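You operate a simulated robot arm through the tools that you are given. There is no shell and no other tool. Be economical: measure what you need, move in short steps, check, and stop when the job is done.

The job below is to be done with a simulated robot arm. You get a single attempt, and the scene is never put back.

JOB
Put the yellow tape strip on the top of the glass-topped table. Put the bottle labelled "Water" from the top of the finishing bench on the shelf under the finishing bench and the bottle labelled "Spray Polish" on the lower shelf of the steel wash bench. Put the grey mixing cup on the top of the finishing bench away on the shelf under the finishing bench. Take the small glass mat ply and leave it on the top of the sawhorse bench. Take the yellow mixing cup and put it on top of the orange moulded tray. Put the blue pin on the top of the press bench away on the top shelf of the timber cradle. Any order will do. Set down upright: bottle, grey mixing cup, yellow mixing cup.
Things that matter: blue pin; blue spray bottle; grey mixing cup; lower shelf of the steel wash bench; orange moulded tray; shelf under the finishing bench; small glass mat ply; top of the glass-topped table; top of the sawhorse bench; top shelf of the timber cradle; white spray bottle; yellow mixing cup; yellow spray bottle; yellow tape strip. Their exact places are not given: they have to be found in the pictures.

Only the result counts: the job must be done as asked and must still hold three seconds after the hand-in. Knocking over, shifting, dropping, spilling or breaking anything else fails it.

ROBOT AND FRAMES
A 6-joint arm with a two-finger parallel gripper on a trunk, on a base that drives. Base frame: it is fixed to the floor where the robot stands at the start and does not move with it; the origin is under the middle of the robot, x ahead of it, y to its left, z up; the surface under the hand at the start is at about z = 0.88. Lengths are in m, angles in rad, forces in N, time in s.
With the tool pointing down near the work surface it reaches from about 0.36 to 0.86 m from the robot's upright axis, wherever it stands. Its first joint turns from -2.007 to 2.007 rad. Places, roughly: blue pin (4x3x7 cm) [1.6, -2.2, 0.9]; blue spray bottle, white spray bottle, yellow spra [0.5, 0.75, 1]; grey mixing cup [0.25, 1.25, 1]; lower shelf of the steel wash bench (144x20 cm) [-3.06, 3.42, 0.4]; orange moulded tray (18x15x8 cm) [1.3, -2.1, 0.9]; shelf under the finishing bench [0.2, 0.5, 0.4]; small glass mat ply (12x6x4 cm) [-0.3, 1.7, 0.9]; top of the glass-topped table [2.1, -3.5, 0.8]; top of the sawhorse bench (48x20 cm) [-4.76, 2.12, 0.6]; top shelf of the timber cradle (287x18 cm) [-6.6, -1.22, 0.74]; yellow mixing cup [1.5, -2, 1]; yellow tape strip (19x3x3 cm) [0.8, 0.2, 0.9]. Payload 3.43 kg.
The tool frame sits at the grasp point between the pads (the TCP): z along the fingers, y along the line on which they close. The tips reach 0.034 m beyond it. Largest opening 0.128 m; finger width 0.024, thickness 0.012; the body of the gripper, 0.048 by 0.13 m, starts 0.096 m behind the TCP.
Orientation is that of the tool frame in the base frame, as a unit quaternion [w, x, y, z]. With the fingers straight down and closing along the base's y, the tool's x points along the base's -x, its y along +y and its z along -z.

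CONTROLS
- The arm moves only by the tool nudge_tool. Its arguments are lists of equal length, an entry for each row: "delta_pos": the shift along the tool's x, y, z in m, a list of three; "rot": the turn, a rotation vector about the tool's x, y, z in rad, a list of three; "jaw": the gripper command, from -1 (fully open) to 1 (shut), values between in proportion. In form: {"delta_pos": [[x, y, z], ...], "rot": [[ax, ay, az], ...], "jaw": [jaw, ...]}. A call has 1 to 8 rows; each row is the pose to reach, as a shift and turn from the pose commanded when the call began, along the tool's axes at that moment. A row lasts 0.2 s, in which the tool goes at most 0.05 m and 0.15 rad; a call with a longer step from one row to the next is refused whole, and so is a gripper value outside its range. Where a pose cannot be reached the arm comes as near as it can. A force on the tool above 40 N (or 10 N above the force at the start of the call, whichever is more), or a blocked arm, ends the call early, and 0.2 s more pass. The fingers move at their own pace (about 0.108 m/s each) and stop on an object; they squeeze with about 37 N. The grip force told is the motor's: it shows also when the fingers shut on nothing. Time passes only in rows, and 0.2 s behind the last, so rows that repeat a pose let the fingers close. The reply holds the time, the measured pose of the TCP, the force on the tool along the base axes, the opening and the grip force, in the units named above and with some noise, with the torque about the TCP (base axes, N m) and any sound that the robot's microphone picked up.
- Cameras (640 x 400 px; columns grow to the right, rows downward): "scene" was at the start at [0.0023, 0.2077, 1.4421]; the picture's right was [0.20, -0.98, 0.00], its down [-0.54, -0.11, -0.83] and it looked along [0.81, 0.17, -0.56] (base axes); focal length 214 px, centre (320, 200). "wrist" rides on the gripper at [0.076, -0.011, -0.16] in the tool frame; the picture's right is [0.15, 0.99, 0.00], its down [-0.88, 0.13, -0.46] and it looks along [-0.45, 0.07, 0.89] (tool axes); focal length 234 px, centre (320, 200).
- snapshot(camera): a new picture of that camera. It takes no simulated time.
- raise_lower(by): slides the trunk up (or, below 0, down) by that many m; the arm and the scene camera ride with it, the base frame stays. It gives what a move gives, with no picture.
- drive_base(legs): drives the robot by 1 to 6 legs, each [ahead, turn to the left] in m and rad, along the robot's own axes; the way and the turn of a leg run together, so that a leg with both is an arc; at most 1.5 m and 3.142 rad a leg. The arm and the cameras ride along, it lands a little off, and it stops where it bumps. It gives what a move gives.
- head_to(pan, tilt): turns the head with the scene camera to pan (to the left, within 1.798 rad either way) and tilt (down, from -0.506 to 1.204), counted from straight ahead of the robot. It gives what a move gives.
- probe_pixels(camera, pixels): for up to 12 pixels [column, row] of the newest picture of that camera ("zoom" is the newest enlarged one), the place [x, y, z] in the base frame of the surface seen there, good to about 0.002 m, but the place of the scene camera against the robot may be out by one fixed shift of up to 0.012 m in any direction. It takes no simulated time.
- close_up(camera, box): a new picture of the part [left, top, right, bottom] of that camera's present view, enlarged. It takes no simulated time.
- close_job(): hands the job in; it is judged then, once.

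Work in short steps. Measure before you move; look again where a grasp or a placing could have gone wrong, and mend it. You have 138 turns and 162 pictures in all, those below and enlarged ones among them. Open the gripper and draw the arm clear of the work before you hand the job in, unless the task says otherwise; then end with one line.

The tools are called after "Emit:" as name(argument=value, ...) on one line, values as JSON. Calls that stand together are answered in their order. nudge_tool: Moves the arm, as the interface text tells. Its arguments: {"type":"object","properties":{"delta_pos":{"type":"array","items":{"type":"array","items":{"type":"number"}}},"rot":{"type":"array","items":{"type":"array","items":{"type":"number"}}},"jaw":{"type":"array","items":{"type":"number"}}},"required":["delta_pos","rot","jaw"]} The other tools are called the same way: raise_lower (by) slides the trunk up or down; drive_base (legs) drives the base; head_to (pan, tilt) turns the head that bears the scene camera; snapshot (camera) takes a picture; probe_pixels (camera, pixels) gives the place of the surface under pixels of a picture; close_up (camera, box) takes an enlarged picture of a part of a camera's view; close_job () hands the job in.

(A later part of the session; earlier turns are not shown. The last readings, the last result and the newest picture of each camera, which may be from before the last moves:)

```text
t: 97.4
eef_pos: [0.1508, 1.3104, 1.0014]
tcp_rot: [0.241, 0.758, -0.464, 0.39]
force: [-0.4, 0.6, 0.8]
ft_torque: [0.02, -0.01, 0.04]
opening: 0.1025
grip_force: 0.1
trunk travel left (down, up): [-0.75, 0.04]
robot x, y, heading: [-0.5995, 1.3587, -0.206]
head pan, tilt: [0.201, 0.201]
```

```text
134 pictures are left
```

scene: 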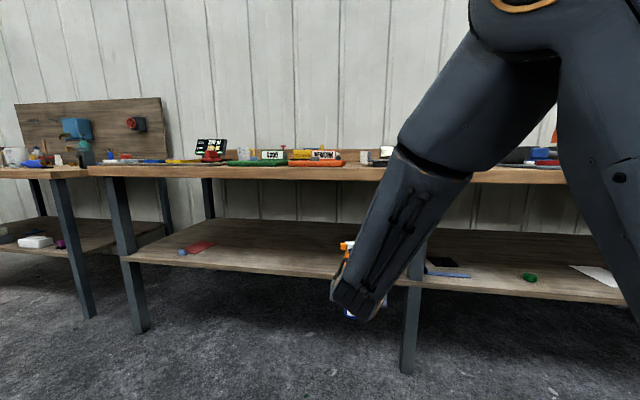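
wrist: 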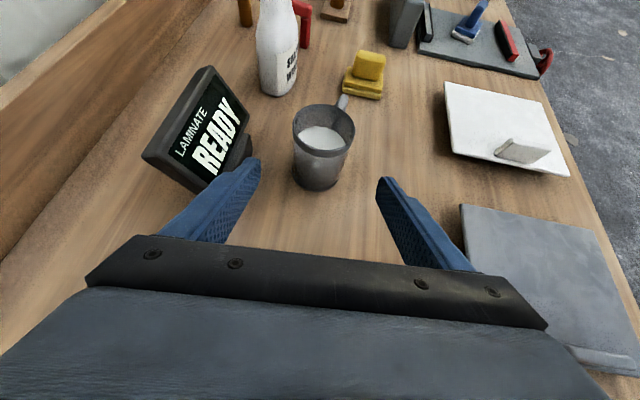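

Check the display's nearest corners against the left finger's path.

Emit:
probe_pixels(camera="wrist", pixels=[[247, 115], [247, 150], [225, 160], [200, 180], [210, 72], [150, 155], [300, 165], [345, 165], [320, 180]])

```text
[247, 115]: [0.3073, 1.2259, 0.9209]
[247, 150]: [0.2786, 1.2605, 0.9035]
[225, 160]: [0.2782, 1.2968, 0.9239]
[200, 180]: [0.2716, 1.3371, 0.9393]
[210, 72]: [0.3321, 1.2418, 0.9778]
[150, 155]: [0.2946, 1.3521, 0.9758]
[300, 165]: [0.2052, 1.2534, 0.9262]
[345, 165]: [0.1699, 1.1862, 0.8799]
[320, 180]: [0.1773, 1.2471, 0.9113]
```

Clear by ~27 mm. Advance 0.13 m and check.

Emit:
nudge_tool(delta_pos=[[0, 0, 0.035], [0, 0, 0.07], [0, 0, 0.1], [0, 0, 0.13]], rot=[[0, 0, 0], [0, 0, 0], [0, 0, 0], [0, 0, 0]], jaw=[-0.6, -0.6, -0.6, -0.6])

Emit:
snapshot(camera="wrist")

```text
t: 98.4
eef_pos: [0.1986, 1.2177, 0.9254]
tcp_rot: [0.24, 0.759, -0.463, 0.39]
force: [0.5, 0.6, 0.4]
ft_torque: [0.02, -0.02, -0.01]
opening: 0.1023
grip_force: 0.1
trunk travel left (down, up): [-0.75, 0.04]
robot x, y, heading: [-0.6, 1.3552, -0.207]
head pan, tilt: [0.201, 0.201]
```

```text
133 pictures are left
```

wrist: 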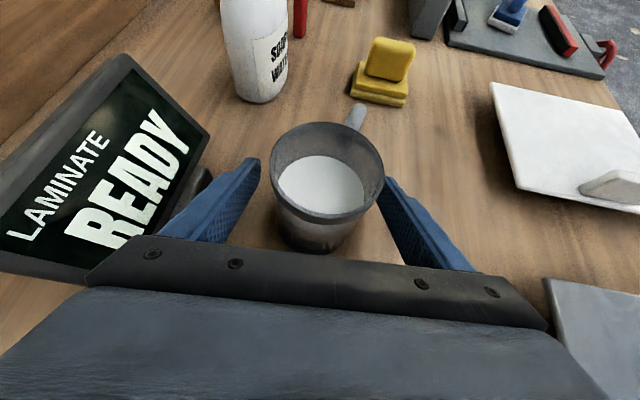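

Cup nearly centred; shift 3 mm right and close.

Emit:
nudge_tool(delta_pos=[[0, 0.003, 0], [0, 0.003, 0], [0, 0.003, 0], [0, 0.003, 0]], rot=[[0, 0, 0], [0, 0, 0], [0, 0, 0], [0, 0, 0]], jaw=[-0.5, 0, 1, 1])

Emit:
snapshot(camera="wrist")

```text
t: 99.4
eef_pos: [0.1962, 1.2148, 0.9255]
tcp_rot: [0.241, 0.758, -0.465, 0.389]
force: [2.2, -1.2, 0.4]
ft_torque: [0.02, -0.11, 0.0]
opening: 0.065
grip_force: 37.3
trunk travel left (down, up): [-0.75, 0.04]
robot x, y, heading: [-0.6016, 1.3584, -0.202]
head pan, tilt: [0.201, 0.201]
```

```text
132 pictures are left
```

wrist: 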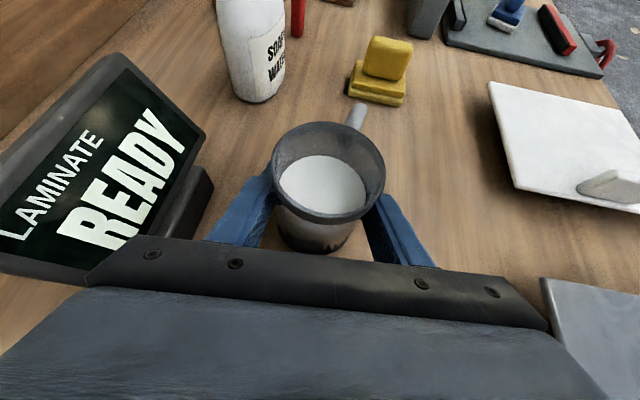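

Cup is held upright, handle free. Lift 0.2 m straight up.

Emit:
nudge_tool(delta_pos=[[0.0326, 0, -0.0233], [0.0651, 0, -0.0465], [0.0977, 0, -0.0698], [0.1302, 0, -0.0931], [0.1628, 0, -0.1163]], rot=[[0, 0, 0], [0, 0, 0], [0, 0, 0], [0, 0, 0], [0, 0, 0]], jaw=[1, 1, 1, 1, 1])

Emit:
snapshot(camera="wrist")

```text
t: 100.6
eef_pos: [0.1977, 1.2166, 1.1255]
tcp_rot: [0.241, 0.759, -0.464, 0.389]
force: [0.2, -0.7, -3.2]
ft_torque: [0.04, 0.05, -0.03]
opening: 0.0654
grip_force: 37.1
trunk travel left (down, up): [-0.75, 0.04]
robot x, y, heading: [-0.6015, 1.3564, -0.207]
head pan, tilt: [0.201, 0.201]
```

```text
131 pictures are left
```

wrist: 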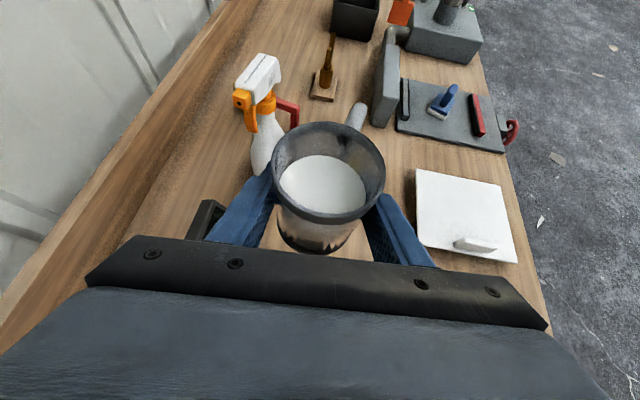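

Lifted cleanly. Turn left to face the bench squarely and back away.

Emit:
drive_base(legs=[[0, 0.559], [-0.6, 0]])

Emit:
nudge_tool(delta_pos=[[0, 0, 0], [0, 0, 0], [0, 0, 0], [0, 0, 0], [0, 0, 0], [0, 0, 0], [0, 0, 0]], rot=[[0.11, 0, -0.079], [0.22, 0, -0.158], [0.33, 0, -0.237], [0.44, 0, -0.316], [0.55, 0, -0.395], [0.66, 0, -0.474], [0.731, 0, -0.526]], jaw=[1, 1, 1, 1, 1, 1, 1])

```text
t: 105.6
eef_pos: [-0.4178, 1.4508, 1.1256]
tcp_rot: [0.124, 0.857, -0.236, 0.44]
force: [-0.6, 0.2, -2.0]
ft_torque: [0.01, -0.02, 0.01]
opening: 0.0649
grip_force: 37.3
trunk travel left (down, up): [-0.75, 0.04]
robot x, y, heading: [-1.1681, 1.1446, 0.356]
head pan, tilt: [0.201, 0.201]
```

```text
t: 107.2
eef_pos: [-0.4182, 1.4561, 1.1276]
tcp_rot: [-0.075, 0.877, 0.158, 0.448]
force: [0.2, 0.6, -2.4]
ft_torque: [0.01, 0.03, 0.01]
opening: 0.0651
grip_force: 36.9
out of reach, approached as far as the arm can: row 7
trunk travel left (down, up): [-0.75, 0.04]
robot x, y, heading: [-1.1699, 1.1469, 0.355]
head pan, tilt: [0.201, 0.201]
```

Tool now faces the bench. Retract the arm 0.12 m horizontally, then lower the trunk 0.6 m in front of the bench.

Emit:
nudge_tool(delta_pos=[[-0.0234, 0, -0.0325], [-0.0467, 0, -0.065], [-0.07, 0, -0.0975]], rot=[[0, 0, 0], [0, 0, 0], [0, 0, 0]], jaw=[1, 1, 1])

Emit:
raise_lower(by=-0.4)

Emit:
raise_lower(by=-0.2)

Emit:
snapshot(camera="scene")

Emit:
snapshot(camera="wrist")

```text
t: 108.0
eef_pos: [-0.5327, 1.4266, 1.132]
tcp_rot: [-0.072, 0.878, 0.157, 0.447]
force: [-0.3, 0.0, -2.6]
ft_torque: [-0.01, 0.02, 0.0]
opening: 0.0651
grip_force: 37.4
out of reach, approached as far as the arm can: row 1, 2, 3
trunk travel left (down, up): [-0.75, 0.04]
robot x, y, heading: [-1.1655, 1.1484, 0.356]
head pan, tilt: [0.201, 0.201]
```

```text
t: 111.8
eef_pos: [-0.429, 1.4669, 0.7338]
tcp_rot: [-0.072, 0.878, 0.157, 0.447]
force: [0.8, -0.8, -2.0]
ft_torque: [0.01, 0.0, 0.01]
opening: 0.0655
grip_force: 36.8
trunk travel left (down, up): [-0.35, 0.44]
robot x, y, heading: [-1.1671, 1.1433, 0.36]
head pan, tilt: [0.201, 0.201]
```

```text
t: 114.0
eef_pos: [-0.4279, 1.4665, 0.5339]
tcp_rot: [-0.07, 0.878, 0.156, 0.448]
force: [0.2, 0.0, -2.0]
ft_torque: [0.0, 0.02, 0.02]
opening: 0.0651
grip_force: 36.8
trunk travel left (down, up): [-0.15, 0.64]
robot x, y, heading: [-1.1672, 1.144, 0.36]
head pan, tilt: [0.201, 0.201]
```

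```text
130 pictures are left
```

scene: 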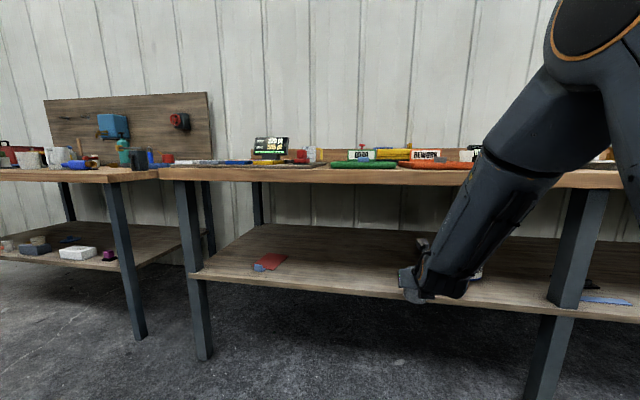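

```text
129 pictures are left
```

wrist: 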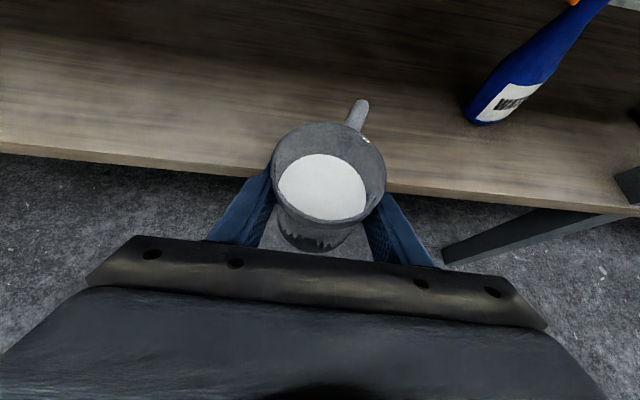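

Cup clear in front of the shelf, bottle to the right. Drive 0.24 m forward over the shelf.

Emit:
drive_base(legs=[[0.24, 0]])

Emit:
snapshot(camera="wrist")

```text
t: 115.7
eef_pos: [-0.2039, 1.5509, 0.5337]
tcp_rot: [-0.071, 0.878, 0.157, 0.447]
force: [-0.4, 0.1, -2.5]
ft_torque: [0.01, 0.02, -0.05]
opening: 0.0649
grip_force: 36.8
trunk travel left (down, up): [-0.15, 0.64]
robot x, y, heading: [-0.944, 1.2295, 0.357]
head pan, tilt: [0.201, 0.201]
```

```text
128 pictures are left
```

wrist: 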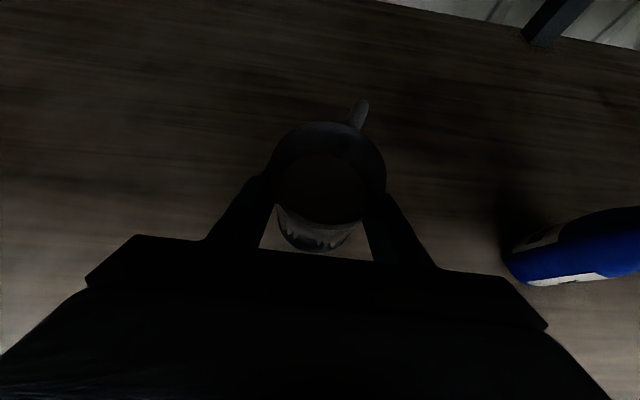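

Lower to contact (~0.044 m).

Emit:
nudge_tool(delta_pos=[[-0.0202, 0, 0.0148], [-0.0306, 0, 0.0225], [-0.0339, 0, 0.0248], [-0.0363, 0, 0.0266]], rot=[[0, 0, 0], [0, 0, 0], [0, 0, 0], [0, 0, 0]], jaw=[1, 1, 1, 1])

```text
t: 116.7
eef_pos: [-0.2045, 1.5557, 0.4917]
tcp_rot: [-0.065, 0.878, 0.153, 0.449]
force: [-2.2, -4.5, 15.9]
ft_torque: [-0.27, 0.63, 0.13]
opening: 0.0653
grip_force: 37.0
out of reach, approached as far as the arm can: row 2, 3, 4
trunk travel left (down, up): [-0.15, 0.64]
robot x, y, heading: [-0.9437, 1.2299, 0.358]
head pan, tilt: [0.201, 0.201]
```

Contact at z 0.4917. Open the fingers, then back the base straight out.

Emit:
nudge_tool(delta_pos=[[0, 0, 0], [0, 0, 0], [0, 0, 0], [0, 0, 0]], rot=[[0, 0, 0], [0, 0, 0], [0, 0, 0], [0, 0, 0]], jaw=[0, -0.3, -0.5, -0.6])

Emit:
snapshot(camera="wrist")

```text
t: 117.7
eef_pos: [-0.2065, 1.5558, 0.4902]
tcp_rot: [-0.065, 0.879, 0.154, 0.447]
force: [0.3, 0.7, -0.3]
ft_torque: [0.0, 0.01, 0.0]
opening: 0.1021
grip_force: 0.1
trunk travel left (down, up): [-0.15, 0.64]
robot x, y, heading: [-0.9424, 1.23, 0.355]
head pan, tilt: [0.201, 0.201]
```

```text
127 pictures are left
```

wrist: 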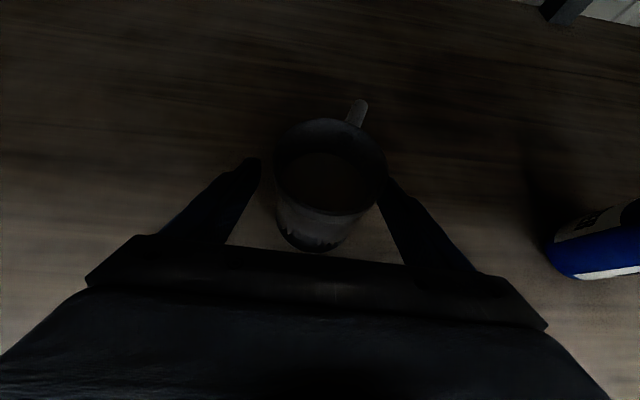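

Cup stands free; back out and verify.

Emit:
drive_base(legs=[[-0.35, 0]])

Emit:
snapshot(camera="wrist")

```text
t: 120.0
eef_pos: [-0.5324, 1.4337, 0.49]
tcp_rot: [-0.065, 0.878, 0.154, 0.448]
force: [-0.1, -0.7, 0.2]
ft_torque: [-0.01, -0.01, -0.02]
opening: 0.1024
grip_force: 0.0
trunk travel left (down, up): [-0.15, 0.64]
robot x, y, heading: [-1.273, 1.1098, 0.359]
head pan, tilt: [0.201, 0.201]
```

```text
126 pictures are left
```

wrist: 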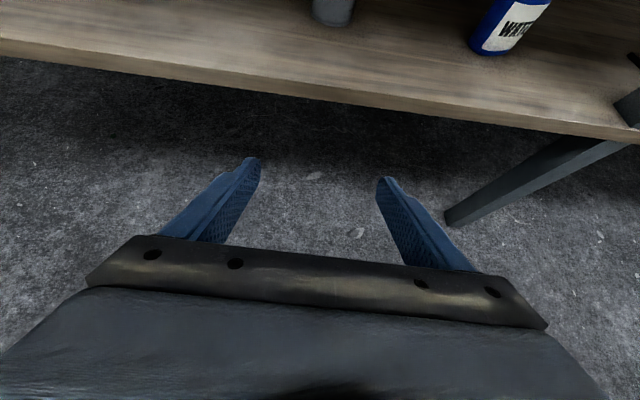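

Both items stand on the shelf. Next the ply: raise the trunk and look at the green tray.

Emit:
raise_lower(by=0.4)

Emit:
raise_lower(by=0.22)

Emit:
head_to(pan=0.15, tilt=0.6)

Emit:
snapshot(camera="scene")

Emit:
snapshot(camera="wrist")

```text
t: 123.8
eef_pos: [-0.5319, 1.4357, 0.8897]
tcp_rot: [-0.065, 0.878, 0.155, 0.447]
force: [0.9, 0.1, 1.7]
ft_torque: [-0.01, 0.03, -0.01]
opening: 0.1023
grip_force: 0.1
trunk travel left (down, up): [-0.55, 0.24]
robot x, y, heading: [-1.2723, 1.1086, 0.358]
head pan, tilt: [0.201, 0.201]
```

```text
t: 126.2
eef_pos: [-0.5317, 1.434, 1.1098]
tcp_rot: [-0.065, 0.878, 0.154, 0.448]
force: [0.0, 0.3, 0.3]
ft_torque: [0.03, 0.03, -0.02]
opening: 0.1023
grip_force: 0.1
trunk travel left (down, up): [-0.77, 0.02]
robot x, y, heading: [-1.271, 1.1122, 0.358]
head pan, tilt: [0.201, 0.201]
```

```text
t: 127.0
eef_pos: [-0.532, 1.4337, 1.1104]
tcp_rot: [-0.065, 0.878, 0.154, 0.448]
force: [-0.5, -0.4, 0.2]
ft_torque: [0.0, 0.02, -0.04]
opening: 0.1024
grip_force: 0.2
trunk travel left (down, up): [-0.77, 0.02]
robot x, y, heading: [-1.269, 1.1068, 0.355]
head pan, tilt: [0.15, 0.6]
```

```text
125 pictures are left
```

scene: 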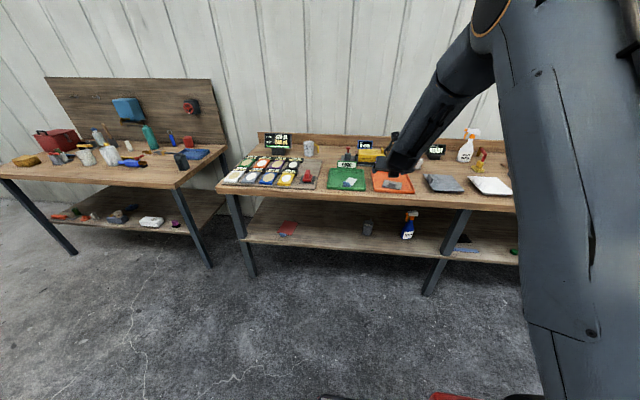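

```text
124 pictures are left
```

wrist: 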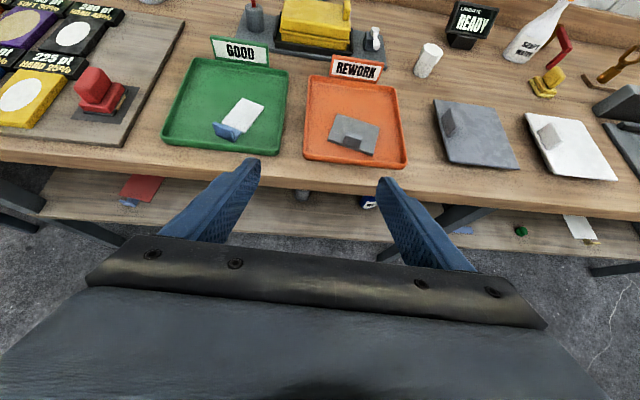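

Close-up and probes on the ply with the blue tab in the green tray.

Emit:
close_up(camera="wrist", box=[190, 80, 290, 150])

Emit:
probe_pixels(camera="wrist", pixels=[[215, 127], [226, 133], [237, 136], [226, 128], [237, 118], [248, 102], [262, 105], [225, 140], [212, 134], [238, 130], [200, 90], [225, 150]])

```text
5.71 times, centred on (240, 115) of wrist
```

zoom: 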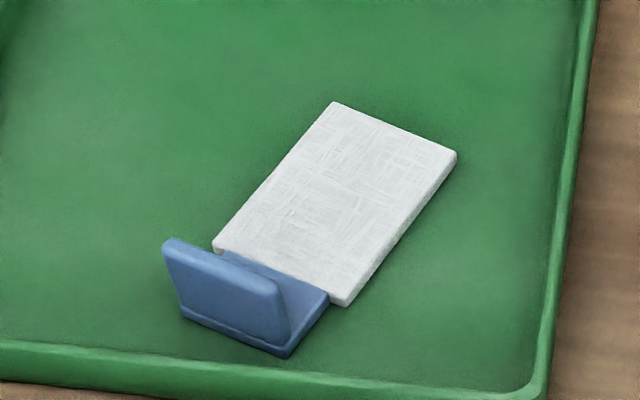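

```text
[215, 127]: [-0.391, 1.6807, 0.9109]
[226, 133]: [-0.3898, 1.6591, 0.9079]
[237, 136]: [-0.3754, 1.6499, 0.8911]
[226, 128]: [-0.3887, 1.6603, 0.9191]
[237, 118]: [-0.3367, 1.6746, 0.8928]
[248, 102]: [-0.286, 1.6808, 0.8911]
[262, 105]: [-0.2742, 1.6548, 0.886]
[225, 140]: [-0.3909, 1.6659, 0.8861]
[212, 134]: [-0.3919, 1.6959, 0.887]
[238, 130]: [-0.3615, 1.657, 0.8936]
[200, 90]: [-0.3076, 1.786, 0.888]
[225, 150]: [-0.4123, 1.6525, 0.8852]
```

Tab plate is about 4 cm wide along y at (-0.389,1.667), z 0.886–0.919. I move the base so it faces the tab at about 0.62 m with heading ≈0.05.

Emit:
drive_base(legs=[[0, 0.757], [0.59, 0], [0, -1.062]])

Emit:
nudge_tool(delta_pos=[[0, 0, 0], [0, 0, 0], [0, 0, 0], [0, 0, 0], [0, 0, 0], [0, 0, 0], [0, 0, 0]], rot=[[0, -0.14, 0], [0, -0.28, 0], [0, -0.42, 0], [0, -0.56, 0], [0, -0.7, 0], [0, -0.84, 0], [0, -0.94, 0]], jaw=[-0.3, -0.3, -0.3, -0.3, -0.3, -0.3, -0.3])

Emit:
snapshot(camera="wrist")

```text
t: 135.1
eef_pos: [-0.2052, 1.7218, 1.1087]
tcp_rot: [0.006, 0.892, 0.017, 0.452]
force: [-1.1, 0.4, 0.7]
ft_torque: [0.01, -0.02, -0.04]
opening: 0.1024
grip_force: 0.1
trunk travel left (down, up): [-0.77, 0.02]
robot x, y, heading: [-1.0047, 1.6349, 0.046]
head pan, tilt: [0.15, 0.6]
```

```text
t: 136.7
eef_pos: [-0.2093, 1.7352, 1.1099]
tcp_rot: [0.015, 1.0, 0.005, 0.0]
force: [-0.4, -0.1, 0.3]
ft_torque: [0.02, -0.03, 0.02]
opening: 0.0831
grip_force: 0.1
out of reach, approached as far as the arm can: row 1, 2, 3, 6, 7
trunk travel left (down, up): [-0.77, 0.02]
robot x, y, heading: [-1.0067, 1.6392, 0.048]
head pan, tilt: [0.15, 0.6]
```

```text
122 pictures are left
```

wrist: 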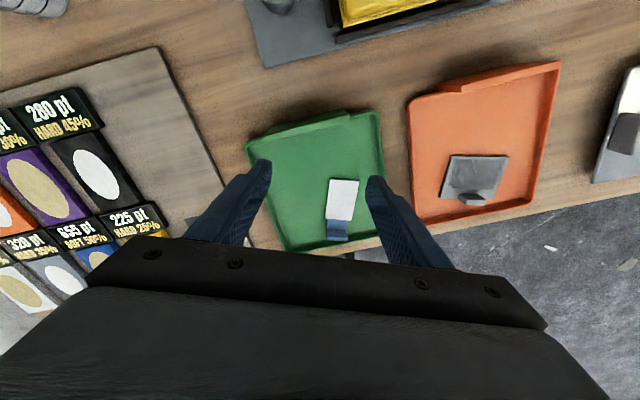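

Tool points straight down, heading ≈0.01. Measure the tab from here.

Emit:
close_up(camera="wrist", box=[300, 160, 380, 260])

Emit:
probe_pixels(camera="wrist", pixels=[[328, 238], [337, 238], [346, 238], [330, 222], [340, 225], [349, 222], [335, 184], [354, 186], [343, 200], [320, 235], [356, 240], [338, 250]])

```text
4.00 times, centred on (340, 210) of wrist
```

zoom: 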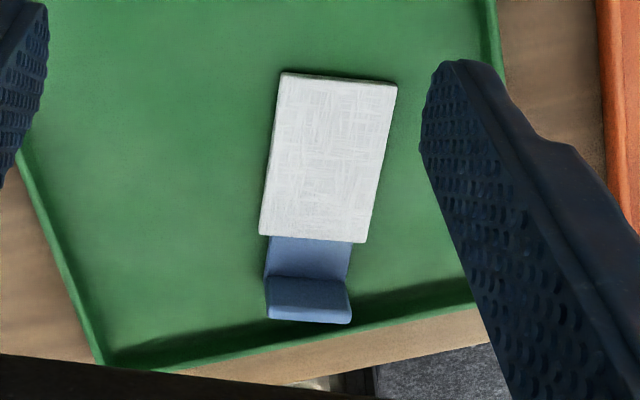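

```text
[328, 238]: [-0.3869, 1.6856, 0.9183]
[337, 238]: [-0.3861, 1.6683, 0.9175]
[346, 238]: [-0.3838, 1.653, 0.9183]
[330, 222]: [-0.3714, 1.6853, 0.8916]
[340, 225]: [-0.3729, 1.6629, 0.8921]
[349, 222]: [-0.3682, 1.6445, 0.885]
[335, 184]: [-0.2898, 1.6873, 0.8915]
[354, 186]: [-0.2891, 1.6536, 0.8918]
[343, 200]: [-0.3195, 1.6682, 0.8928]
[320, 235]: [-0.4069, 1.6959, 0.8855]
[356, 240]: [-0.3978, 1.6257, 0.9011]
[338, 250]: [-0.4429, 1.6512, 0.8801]
```

Tab top ridge centre (-0.3855,1.668), width ≈4 cm, heading ≈0.09. Move above it, correcting yaw and the small tilt.

Emit:
nudge_tool(delta_pos=[[-0.034, 0.0134, 0.018], [-0.069, 0.0268, 0.036], [-0.103, 0.0402, 0.055], [-0.138, 0.0536, 0.083], [-0.172, 0.067, 0.11]], rot=[[0.006, 0, -0.016], [0.012, 0, -0.032], [0.018, 0, -0.048], [0.024, 0, -0.064], [0.03, 0, -0.08]], jaw=[0.0, 0.0, 0.0, 0.0, 0.0])

Emit:
snapshot(camera="wrist")

```text
t: 137.9
eef_pos: [-0.3897, 1.6962, 0.9945]
tcp_rot: [0.031, 0.999, 0.033, 0.006]
force: [0.1, 0.3, 0.0]
ft_torque: [-0.01, -0.03, -0.01]
opening: 0.0638
grip_force: 0.1
out of reach, approached as far as the arm can: row 1, 2, 3, 4, 5
trunk travel left (down, up): [-0.77, 0.02]
robot x, y, heading: [-1.0059, 1.642, 0.054]
head pan, tilt: [0.15, 0.6]
```

```text
120 pictures are left
```

wrist: 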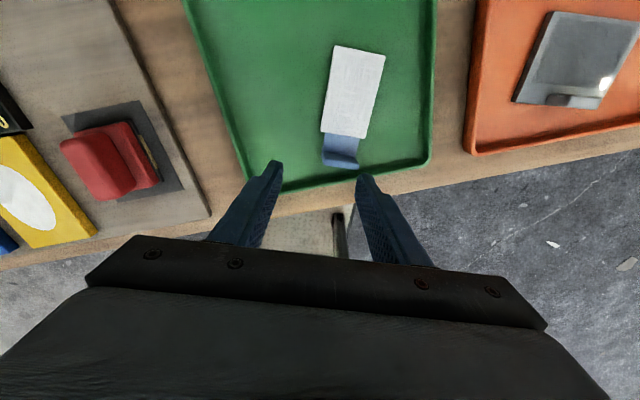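

The tool roll is near a joint limit when its heading equals the bearing; I need the robot further right so the bearing exceeds the tool heading. Lift and shift the base ~0.15 m to the right.

Emit:
nudge_tool(delta_pos=[[0, 0, -0.04], [0, 0, -0.08]], rot=[[0, 0, 0], [0, 0, 0.05]], jaw=[0, 0])

Emit:
drive_base(legs=[[0, 0.4], [-0.42, 0], [0, -0.4], [0.38, 0]])

```text
t: 138.5
eef_pos: [-0.3911, 1.7014, 1.0755]
tcp_rot: [0.03, 1.0, 0.007, 0.006]
force: [-0.3, 0.2, 0.3]
ft_torque: [-0.02, 0.09, 0.01]
opening: 0.0639
grip_force: 0.1
trunk travel left (down, up): [-0.77, 0.02]
robot x, y, heading: [-1.0047, 1.6415, 0.046]
head pan, tilt: [0.15, 0.6]
```

```text
t: 145.4
eef_pos: [-0.3973, 1.5331, 1.075]
tcp_rot: [0.03, 1.0, 0.004, 0.006]
force: [-0.1, -0.8, 0.4]
ft_torque: [-0.02, 0.0, -0.02]
opening: 0.0639
grip_force: 0.1
trunk travel left (down, up): [-0.77, 0.02]
robot x, y, heading: [-1.0177, 1.4724, 0.041]
head pan, tilt: [0.15, 0.6]
```

Now go above the tab again with orientation corrected.

Emit:
nudge_tool(delta_pos=[[0.004, -0.035, 0.002], [0.008, -0.07, 0.004], [0.012, -0.105, 0.03], [0.016, -0.1395, 0.067]], rot=[[0.015, -0.003, -0.02], [0.03, -0.006, -0.04], [0.045, -0.009, -0.06], [0.06, -0.012, -0.077]], jaw=[0, 0, 0, 0])

Emit:
snapshot(camera="wrist")

```text
refused: row 4 steps farther than a row can; nothing moved
```

```text
119 pictures are left
```

wrist: 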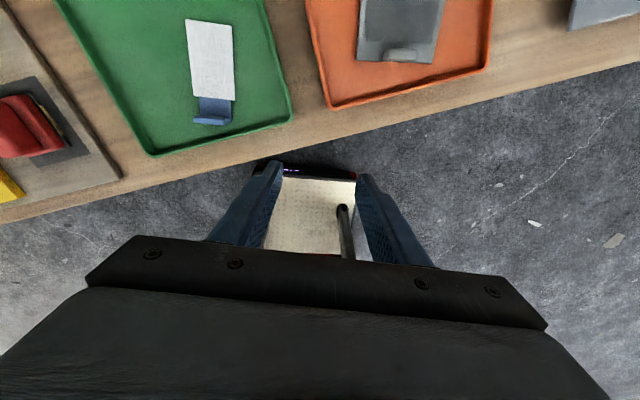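

Row step slightly too long; split it into five rows.

Emit:
nudge_tool(delta_pos=[[0.003, -0.028, 0.002], [0.006, -0.056, 0.008], [0.009, -0.084, 0.022], [0.012, -0.112, 0.042], [0.016, -0.1395, 0.067]], rot=[[0.012, -0.003, -0.015], [0.024, -0.006, -0.03], [0.036, -0.009, -0.045], [0.048, -0.012, -0.06], [0.06, -0.012, -0.077]], jaw=[0, 0, 0, 0, 0])

Emit:
snapshot(camera="wrist")

```text
t: 146.6
eef_pos: [-0.382, 1.67, 0.9995]
tcp_rot: [0.0, 0.999, 0.042, -0.001]
force: [-0.3, 0.4, -0.4]
ft_torque: [-0.02, -0.02, -0.01]
opening: 0.0639
grip_force: 0.0
trunk travel left (down, up): [-0.77, 0.02]
robot x, y, heading: [-1.0178, 1.4725, 0.043]
head pan, tilt: [0.15, 0.6]
```

```text
118 pictures are left
```

wrist: 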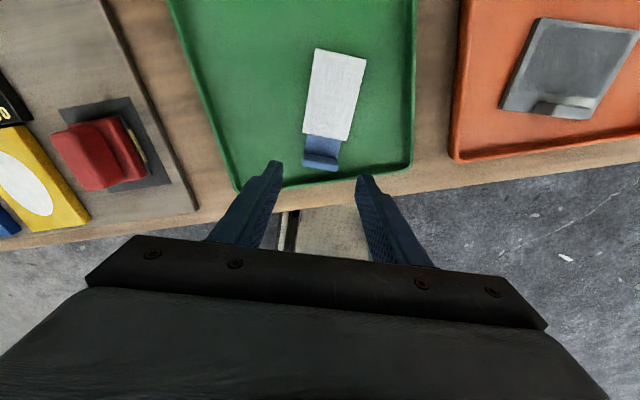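

Reached accurately. Verify the tab's ends from this view.

Emit:
probe_pixels(camera="wrist", pixels=[[306, 158], [321, 161], [336, 164], [321, 167], [318, 145], [340, 180], [300, 185]])

Emit:
close_up(camera="wrist", box=[270, 120, 370, 200])

```text
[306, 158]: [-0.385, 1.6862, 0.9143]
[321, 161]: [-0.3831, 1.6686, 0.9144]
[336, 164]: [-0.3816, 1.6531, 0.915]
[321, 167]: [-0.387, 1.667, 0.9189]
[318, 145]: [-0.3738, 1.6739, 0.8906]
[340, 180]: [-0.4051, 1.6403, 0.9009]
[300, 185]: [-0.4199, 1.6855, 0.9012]
```

```text
5.00 times, centred on (320, 160) of wrist
```

zoom: 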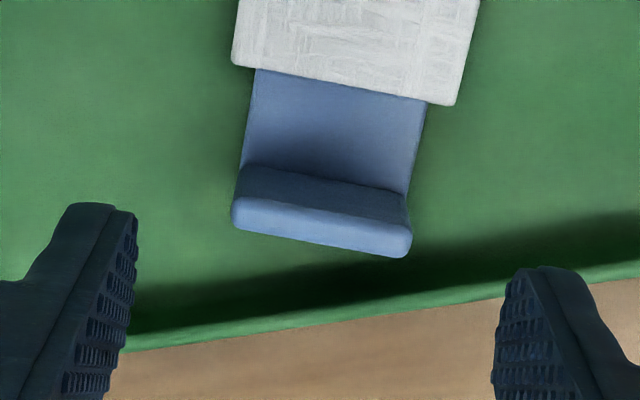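

Descend 0.069 m to straddle the tab, then close.

Emit:
nudge_tool(delta_pos=[[0.001, 0.001, 0.035], [0.001, 0.001, 0.06], [0.001, 0.001, 0.069], [0.001, 0.001, 0.069], [0.001, 0.001, 0.069], [0.001, 0.001, 0.069]], rot=[[0, 0, 0], [0, 0, 0], [0, 0, 0], [0, 0, 0], [0, 0, 0], [0, 0, 0]], jaw=[0, 0, 0, 0.4, 1, 1])

Emit:
snapshot(camera="wrist")

```text
t: 148.0
eef_pos: [-0.3814, 1.6669, 0.9305]
tcp_rot: [0.001, 0.999, 0.043, -0.001]
force: [0.2, -1.5, 0.3]
ft_torque: [0.0, 0.04, -0.02]
opening: 0.0386
grip_force: 37.3
trunk travel left (down, up): [-0.77, 0.02]
robot x, y, heading: [-1.0121, 1.4716, 0.043]
head pan, tilt: [0.15, 0.6]
```

```text
116 pictures are left
```

wrist: 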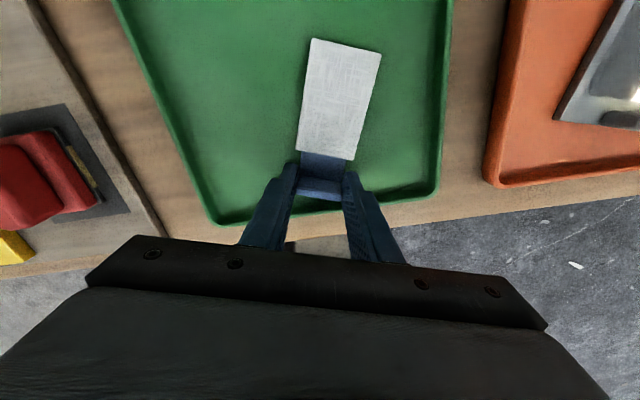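

Gripped (0.0386 m). Lift 0.15 m and check.

Emit:
nudge_tool(delta_pos=[[0, 0, -0.04], [0, 0, -0.08], [0, 0, -0.12], [0, 0, -0.15]], rot=[[0, 0, 0], [0, 0, 0], [0, 0, 0], [0, 0, 0]], jaw=[1, 1, 1, 1])

Emit:
snapshot(camera="wrist")

```text
t: 149.0
eef_pos: [-0.3796, 1.669, 1.08]
tcp_rot: [0.001, 0.999, 0.043, 0.0]
force: [0.5, 0.1, 0.2]
ft_torque: [-0.03, 0.08, -0.01]
opening: 0.0382
grip_force: 36.8
trunk travel left (down, up): [-0.77, 0.02]
robot x, y, heading: [-1.012, 1.4744, 0.048]
head pan, tilt: [0.15, 0.6]
```

```text
115 pictures are left
```

wrist: 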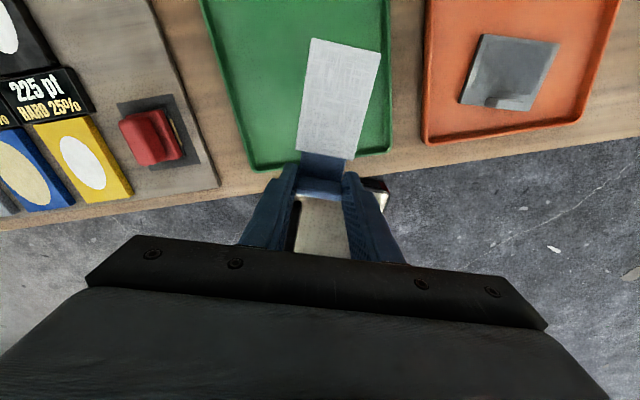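

Ply held level. Back off, turn toward the sawhorse bench (heading ≈2.94) and look.

Emit:
drive_base(legs=[[-0.5, 0], [0, 2.9]])

Emit:
head_to(pan=0.0, tilt=0.4)

Emit:
snapshot(camera="scene")

Emit:
head_to(pan=0.9, tilt=0.3)

Emit:
snapshot(camera="scene")

```text
t: 158.8
eef_pos: [-2.1759, 1.404, 1.0806]
tcp_rot: [0.001, 0.073, 0.997, 0.002]
force: [0.2, 0.4, 0.0]
ft_torque: [-0.04, 0.01, 0.03]
opening: 0.0384
grip_force: 37.5
trunk travel left (down, up): [-0.77, 0.02]
robot x, y, heading: [-1.5145, 1.4528, 2.951]
head pan, tilt: [0.15, 0.6]
```

```text
t: 159.5
eef_pos: [-2.1758, 1.4049, 1.0806]
tcp_rot: [0.001, 0.073, 0.997, 0.001]
force: [-1.0, -1.3, -1.0]
ft_torque: [0.01, -0.04, -0.03]
opening: 0.0383
grip_force: 37.0
trunk travel left (down, up): [-0.77, 0.02]
robot x, y, heading: [-1.5149, 1.4509, 2.95]
head pan, tilt: [0.0, 0.4]
```

```text
114 pictures are left
```

scene: 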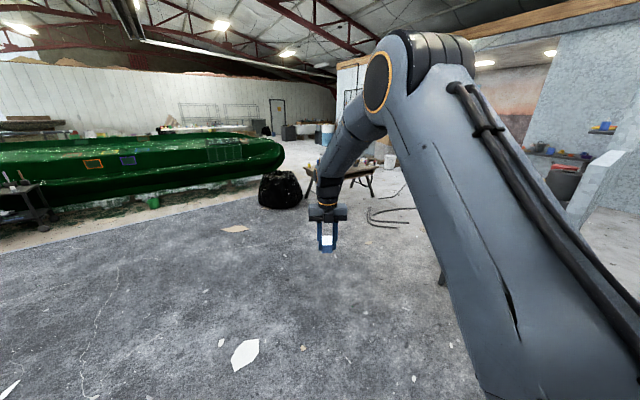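

```text
t: 160.7
eef_pos: [-2.1758, 1.4047, 1.0812]
tcp_rot: [0.001, 0.073, 0.997, 0.001]
force: [-0.3, 0.1, -0.5]
ft_torque: [0.02, -0.01, 0.01]
opening: 0.0384
grip_force: 36.7
trunk travel left (down, up): [-0.77, 0.02]
robot x, y, heading: [-1.5118, 1.4488, 2.954]
head pan, tilt: [0.901, 0.3]
```

```text
113 pictures are left
```

scene: 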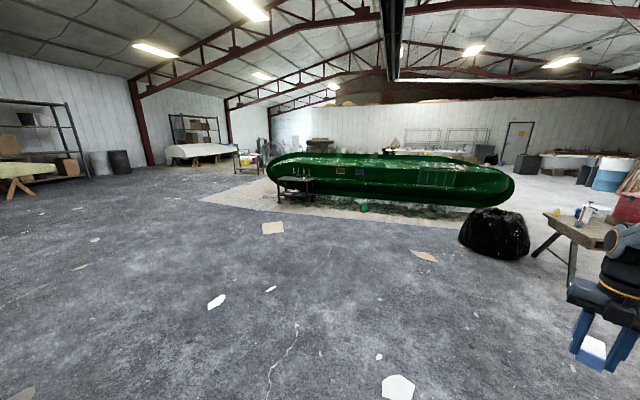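

The sawhorse bench is at (590,230) with a black bag in front-left. Probe them and the cradle region.

Emit:
close_up(camera="scene", box=[440, 150, 640, 275])

Emit:
probe_pixels(camera="scene", pixels=[[490, 255], [528, 245], [465, 235], [560, 215], [590, 232], [545, 213], [572, 280], [535, 255], [625, 205], [295, 180], [300, 195], [400, 210]])

```text
3.20 times, centred on (540, 212) of scene
```

zoom: 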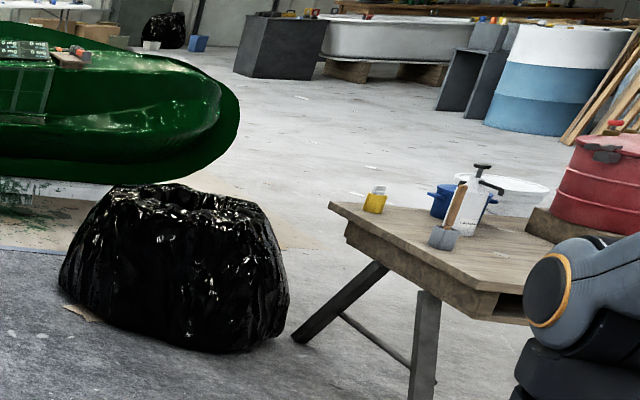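

```text
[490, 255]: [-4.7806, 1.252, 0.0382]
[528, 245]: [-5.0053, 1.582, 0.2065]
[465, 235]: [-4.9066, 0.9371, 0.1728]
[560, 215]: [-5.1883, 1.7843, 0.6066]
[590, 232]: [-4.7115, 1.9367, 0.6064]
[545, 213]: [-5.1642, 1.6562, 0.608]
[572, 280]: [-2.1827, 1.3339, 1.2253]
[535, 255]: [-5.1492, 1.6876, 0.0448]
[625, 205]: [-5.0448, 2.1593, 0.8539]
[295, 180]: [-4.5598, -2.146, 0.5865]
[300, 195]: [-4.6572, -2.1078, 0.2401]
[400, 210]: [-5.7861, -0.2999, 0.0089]
```

Path is clear. Drive ~2.2 m forward toward it and look again.

Emit:
drive_base(legs=[[1.5, 0], [0.7, 0]])

Emit:
head_to(pan=0.2, tilt=0.6)

Emit:
snapshot(camera="scene")

Emit:
snapshot(camera="wrist")

```text
t: 171.6
eef_pos: [-4.3293, 1.8193, 1.0805]
tcp_rot: [0.001, 0.074, 0.997, 0.0]
force: [-0.6, 0.0, -0.5]
ft_torque: [0.0, 0.02, 0.01]
opening: 0.0385
grip_force: 36.4
trunk travel left (down, up): [-0.77, 0.02]
robot x, y, heading: [-3.6673, 1.8654, 2.949]
head pan, tilt: [0.901, 0.3]
```

```text
t: 172.6
eef_pos: [-4.3309, 1.819, 1.0808]
tcp_rot: [0.001, 0.074, 0.997, 0.0]
force: [-0.5, -0.3, 0.2]
ft_torque: [0.01, -0.04, 0.02]
opening: 0.0382
grip_force: 36.4
trunk travel left (down, up): [-0.77, 0.02]
robot x, y, heading: [-3.6665, 1.8615, 2.95]
head pan, tilt: [0.201, 0.6]
```

```text
111 pictures are left
```

scene: 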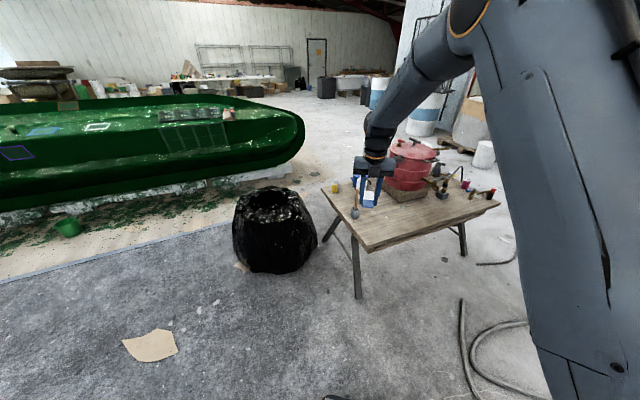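

```text
110 pictures are left
```

wrist: 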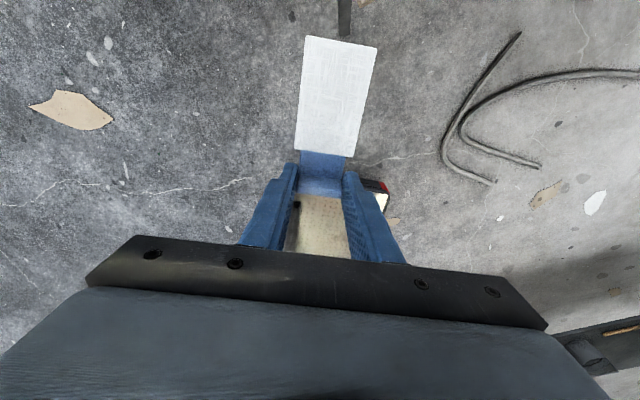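

Front strip of the bench top is free. Probe its edges.

Emit:
probe_pixels(camera="scene", pixels=[[371, 249], [400, 225], [440, 213], [470, 205], [497, 204], [430, 230], [410, 208], [385, 215], [440, 195], [357, 215], [328, 200]])

Emit:
close_up(camera="scene", box=[310, 130, 510, 255])

```text
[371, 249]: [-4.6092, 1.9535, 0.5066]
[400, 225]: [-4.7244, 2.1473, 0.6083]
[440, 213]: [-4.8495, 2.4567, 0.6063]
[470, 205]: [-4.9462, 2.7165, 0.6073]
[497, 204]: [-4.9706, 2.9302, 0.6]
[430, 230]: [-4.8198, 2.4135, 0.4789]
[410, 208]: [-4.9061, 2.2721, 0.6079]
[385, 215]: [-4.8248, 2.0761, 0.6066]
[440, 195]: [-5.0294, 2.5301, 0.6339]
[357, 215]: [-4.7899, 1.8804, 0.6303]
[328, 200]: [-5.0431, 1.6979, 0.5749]
```

```text
3.20 times, centred on (410, 192) of scene
```

zoom: 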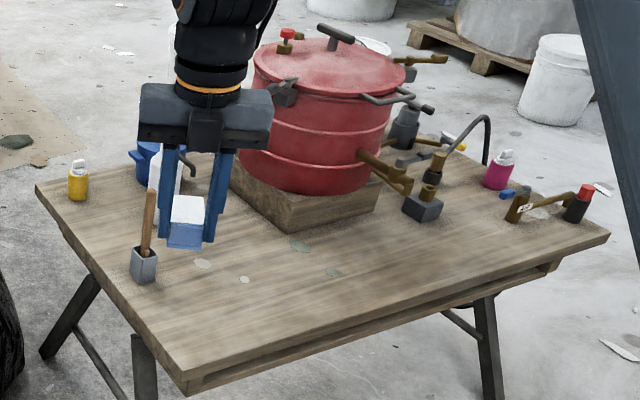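

Free spot around (-4.78,2.13), top z≈0.60. Position the base so the TCP lands at ≈(-4.75,2.12).

Emit:
drive_base(legs=[[0, 0.174], [0.467, 0], [0, -0.624]])

Emit:
snapshot(camera="wrist")

```text
t: 177.8
eef_pos: [-4.7509, 2.1185, 1.0821]
tcp_rot: [0.001, 0.295, 0.956, 0.0]
force: [0.4, -0.2, -0.1]
ft_torque: [-0.01, 0.03, 0.0]
opening: 0.0384
grip_force: 36.7
trunk travel left (down, up): [-0.77, 0.02]
robot x, y, heading: [-4.1333, 1.8698, 2.5]
head pan, tilt: [0.201, 0.6]
```

```text
108 pictures are left
```

wrist: 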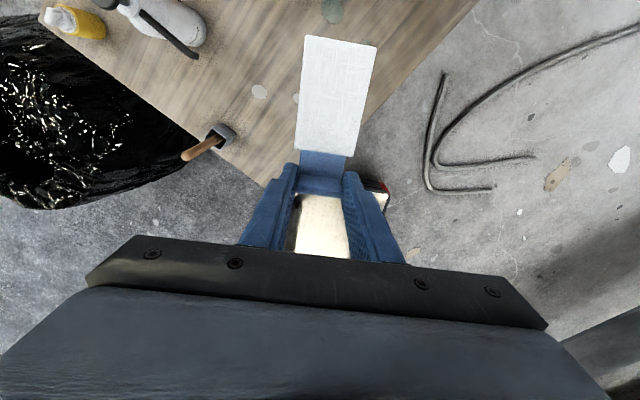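

The bench lies beneath the ply. Lower the trunk 0.4 m and check.

Emit:
raise_lower(by=-0.4)

Emit:
snapshot(camera="wrist")

Emit:
probe_pixels(camera="wrist", pixels=[[250, 110], [400, 80], [270, 60], [250, 180], [410, 110], [335, 60], [320, 130]])

```text
t: 181.7
eef_pos: [-4.751, 2.1187, 0.681]
tcp_rot: [0.001, 0.295, 0.956, 0.001]
force: [0.7, 0.3, -0.4]
ft_torque: [-0.01, 0.0, 0.0]
opening: 0.0383
grip_force: 37.3
trunk travel left (down, up): [-0.37, 0.42]
robot x, y, heading: [-4.1325, 1.8723, 2.503]
head pan, tilt: [0.201, 0.6]
```

```text
107 pictures are left
```

wrist: 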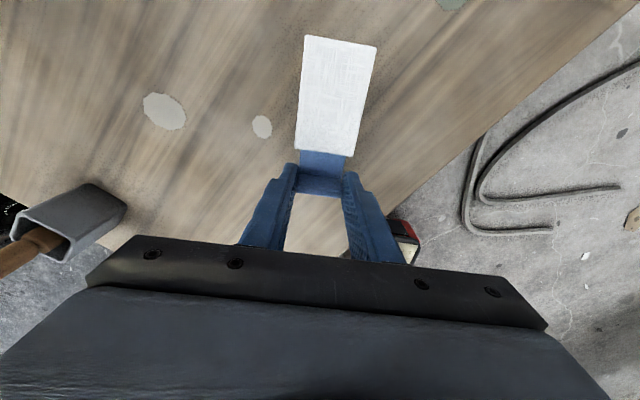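

```text
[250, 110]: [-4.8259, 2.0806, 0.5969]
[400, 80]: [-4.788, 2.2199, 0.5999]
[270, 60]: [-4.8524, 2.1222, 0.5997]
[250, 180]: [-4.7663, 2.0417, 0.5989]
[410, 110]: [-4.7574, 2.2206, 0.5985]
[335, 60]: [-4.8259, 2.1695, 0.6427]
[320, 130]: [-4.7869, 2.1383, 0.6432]
```

Bench top z≈0.599, ply underside ≈0.637. Shift 2 cm inward and lower 0.039 m.

Emit:
nudge_tool(delta_pos=[[0.02, -0.015, 0.01], [0.02, -0.015, 0.028], [0.02, -0.015, 0.036], [0.02, -0.015, 0.039]], rot=[[0, 0, 0], [0, 0, 0], [0, 0, 0], [0, 0, 0]], jaw=[1, 1, 1, 1])

Emit:
snapshot(camera="wrist")

```text
t: 182.7
eef_pos: [-4.7767, 2.1176, 0.6449]
tcp_rot: [-0.001, 0.295, 0.956, 0.001]
force: [7.8, -3.0, 31.7]
ft_torque: [0.1, -0.01, -0.07]
opening: 0.0383
grip_force: 37.1
trunk travel left (down, up): [-0.37, 0.42]
robot x, y, heading: [-4.1352, 1.8712, 2.503]
head pan, tilt: [0.201, 0.6]
```

```text
106 pictures are left
```

wrist: 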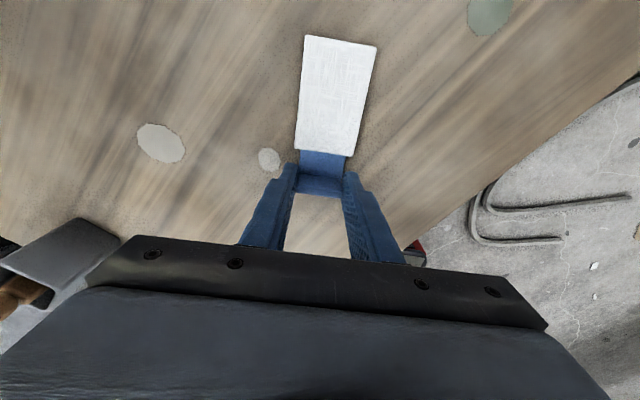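

Firm contact. Ease off 2 mm, open, and rise.

Emit:
nudge_tool(delta_pos=[[0, 0, -0.002], [0, 0, -0.002], [0, 0, -0.002], [0, 0, -0.002], [0, 0, -0.04], [0, 0, -0.08], [0, 0, -0.12]], rot=[[0, 0, 0], [0, 0, 0], [0, 0, 0], [0, 0, 0], [0, 0, 0], [0, 0, 0], [0, 0, 0]], jaw=[1, 0.2, 0, 0, 0, 0, 0])

Emit:
snapshot(camera="wrist")

```text
t: 184.2
eef_pos: [-4.7778, 2.1183, 0.7599]
tcp_rot: [0.002, 0.295, 0.955, 0.0]
force: [0.2, 0.7, -0.6]
ft_torque: [-0.01, 0.0, 0.0]
opening: 0.064
grip_force: 0.1
trunk travel left (down, up): [-0.37, 0.42]
robot x, y, heading: [-4.1355, 1.8703, 2.499]
head pan, tilt: [0.201, 0.6]
```

```text
105 pictures are left
```

wrist: 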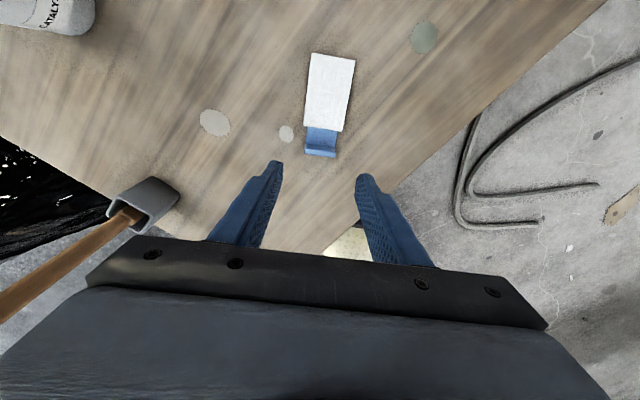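

Ply lies on the sawhorse bench. Raise, back away, and look at the steel wash bench on the way back.

Emit:
raise_lower(by=0.4)

Emit:
drive_base(legs=[[-0.6, 0], [0, -1.2]])

Emit:
head_to(pan=0.0, tilt=0.5)

Emit:
snapshot(camera="scene")

```text
t: 188.1
eef_pos: [-4.7771, 2.117, 1.1615]
tcp_rot: [0.001, 0.294, 0.956, 0.001]
force: [0.4, -0.1, 0.2]
ft_torque: [0.01, 0.0, 0.02]
opening: 0.0641
grip_force: 0.2
trunk travel left (down, up): [-0.77, 0.02]
robot x, y, heading: [-4.1363, 1.8691, 2.502]
head pan, tilt: [0.201, 0.6]
```

```text
t: 194.4
eef_pos: [-3.6592, 2.2028, 1.1615]
tcp_rot: [0.002, 0.783, 0.622, 0.0]
force: [-0.5, -0.9, 0.2]
ft_torque: [-0.01, -0.01, 0.03]
opening: 0.064
grip_force: 0.0
trunk travel left (down, up): [-0.77, 0.02]
robot x, y, heading: [-3.6585, 1.5162, 1.305]
head pan, tilt: [0.201, 0.6]
```

```text
t: 195.2
eef_pos: [-3.6585, 2.2023, 1.1614]
tcp_rot: [0.001, 0.783, 0.622, 0.0]
force: [0.1, -0.3, 0.5]
ft_torque: [0.03, -0.01, 0.0]
opening: 0.0638
grip_force: 0.0
trunk travel left (down, up): [-0.77, 0.02]
robot x, y, heading: [-3.6569, 1.5155, 1.3]
head pan, tilt: [0.0, 0.499]
```

```text
104 pictures are left
```

scene: 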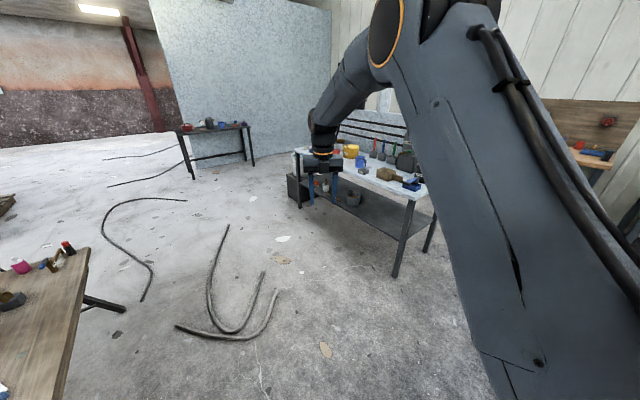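

The steel wash bench is at (365,200). Close-up and probe its lower shelf.

Emit:
close_up(camera="scene", box=[270, 120, 450, 290])

Emit:
probe_pixels(camera="scene", pixels=[[370, 207], [385, 215], [395, 225], [340, 203], [398, 235], [405, 240], [400, 200], [350, 175], [380, 200], [395, 275], [300, 190]])

```text
2.35 times, centred on (360, 205) of scene
```

zoom: 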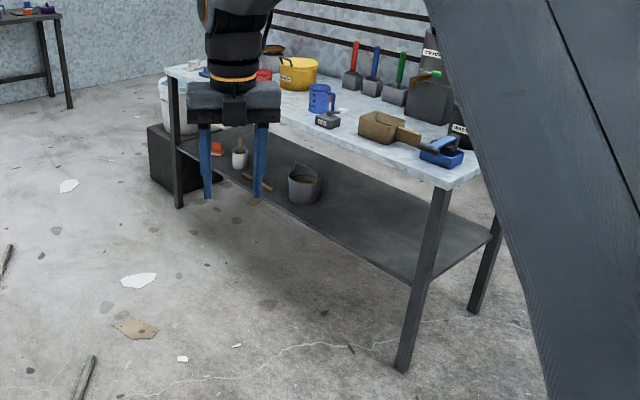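

```text
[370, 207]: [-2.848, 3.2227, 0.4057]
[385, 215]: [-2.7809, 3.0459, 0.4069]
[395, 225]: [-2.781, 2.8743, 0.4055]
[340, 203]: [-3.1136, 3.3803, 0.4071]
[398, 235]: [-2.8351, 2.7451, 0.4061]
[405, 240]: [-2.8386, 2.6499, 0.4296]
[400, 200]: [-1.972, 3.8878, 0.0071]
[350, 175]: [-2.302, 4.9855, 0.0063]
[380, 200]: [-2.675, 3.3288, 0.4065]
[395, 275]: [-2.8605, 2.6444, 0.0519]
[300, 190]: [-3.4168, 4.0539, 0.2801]
```

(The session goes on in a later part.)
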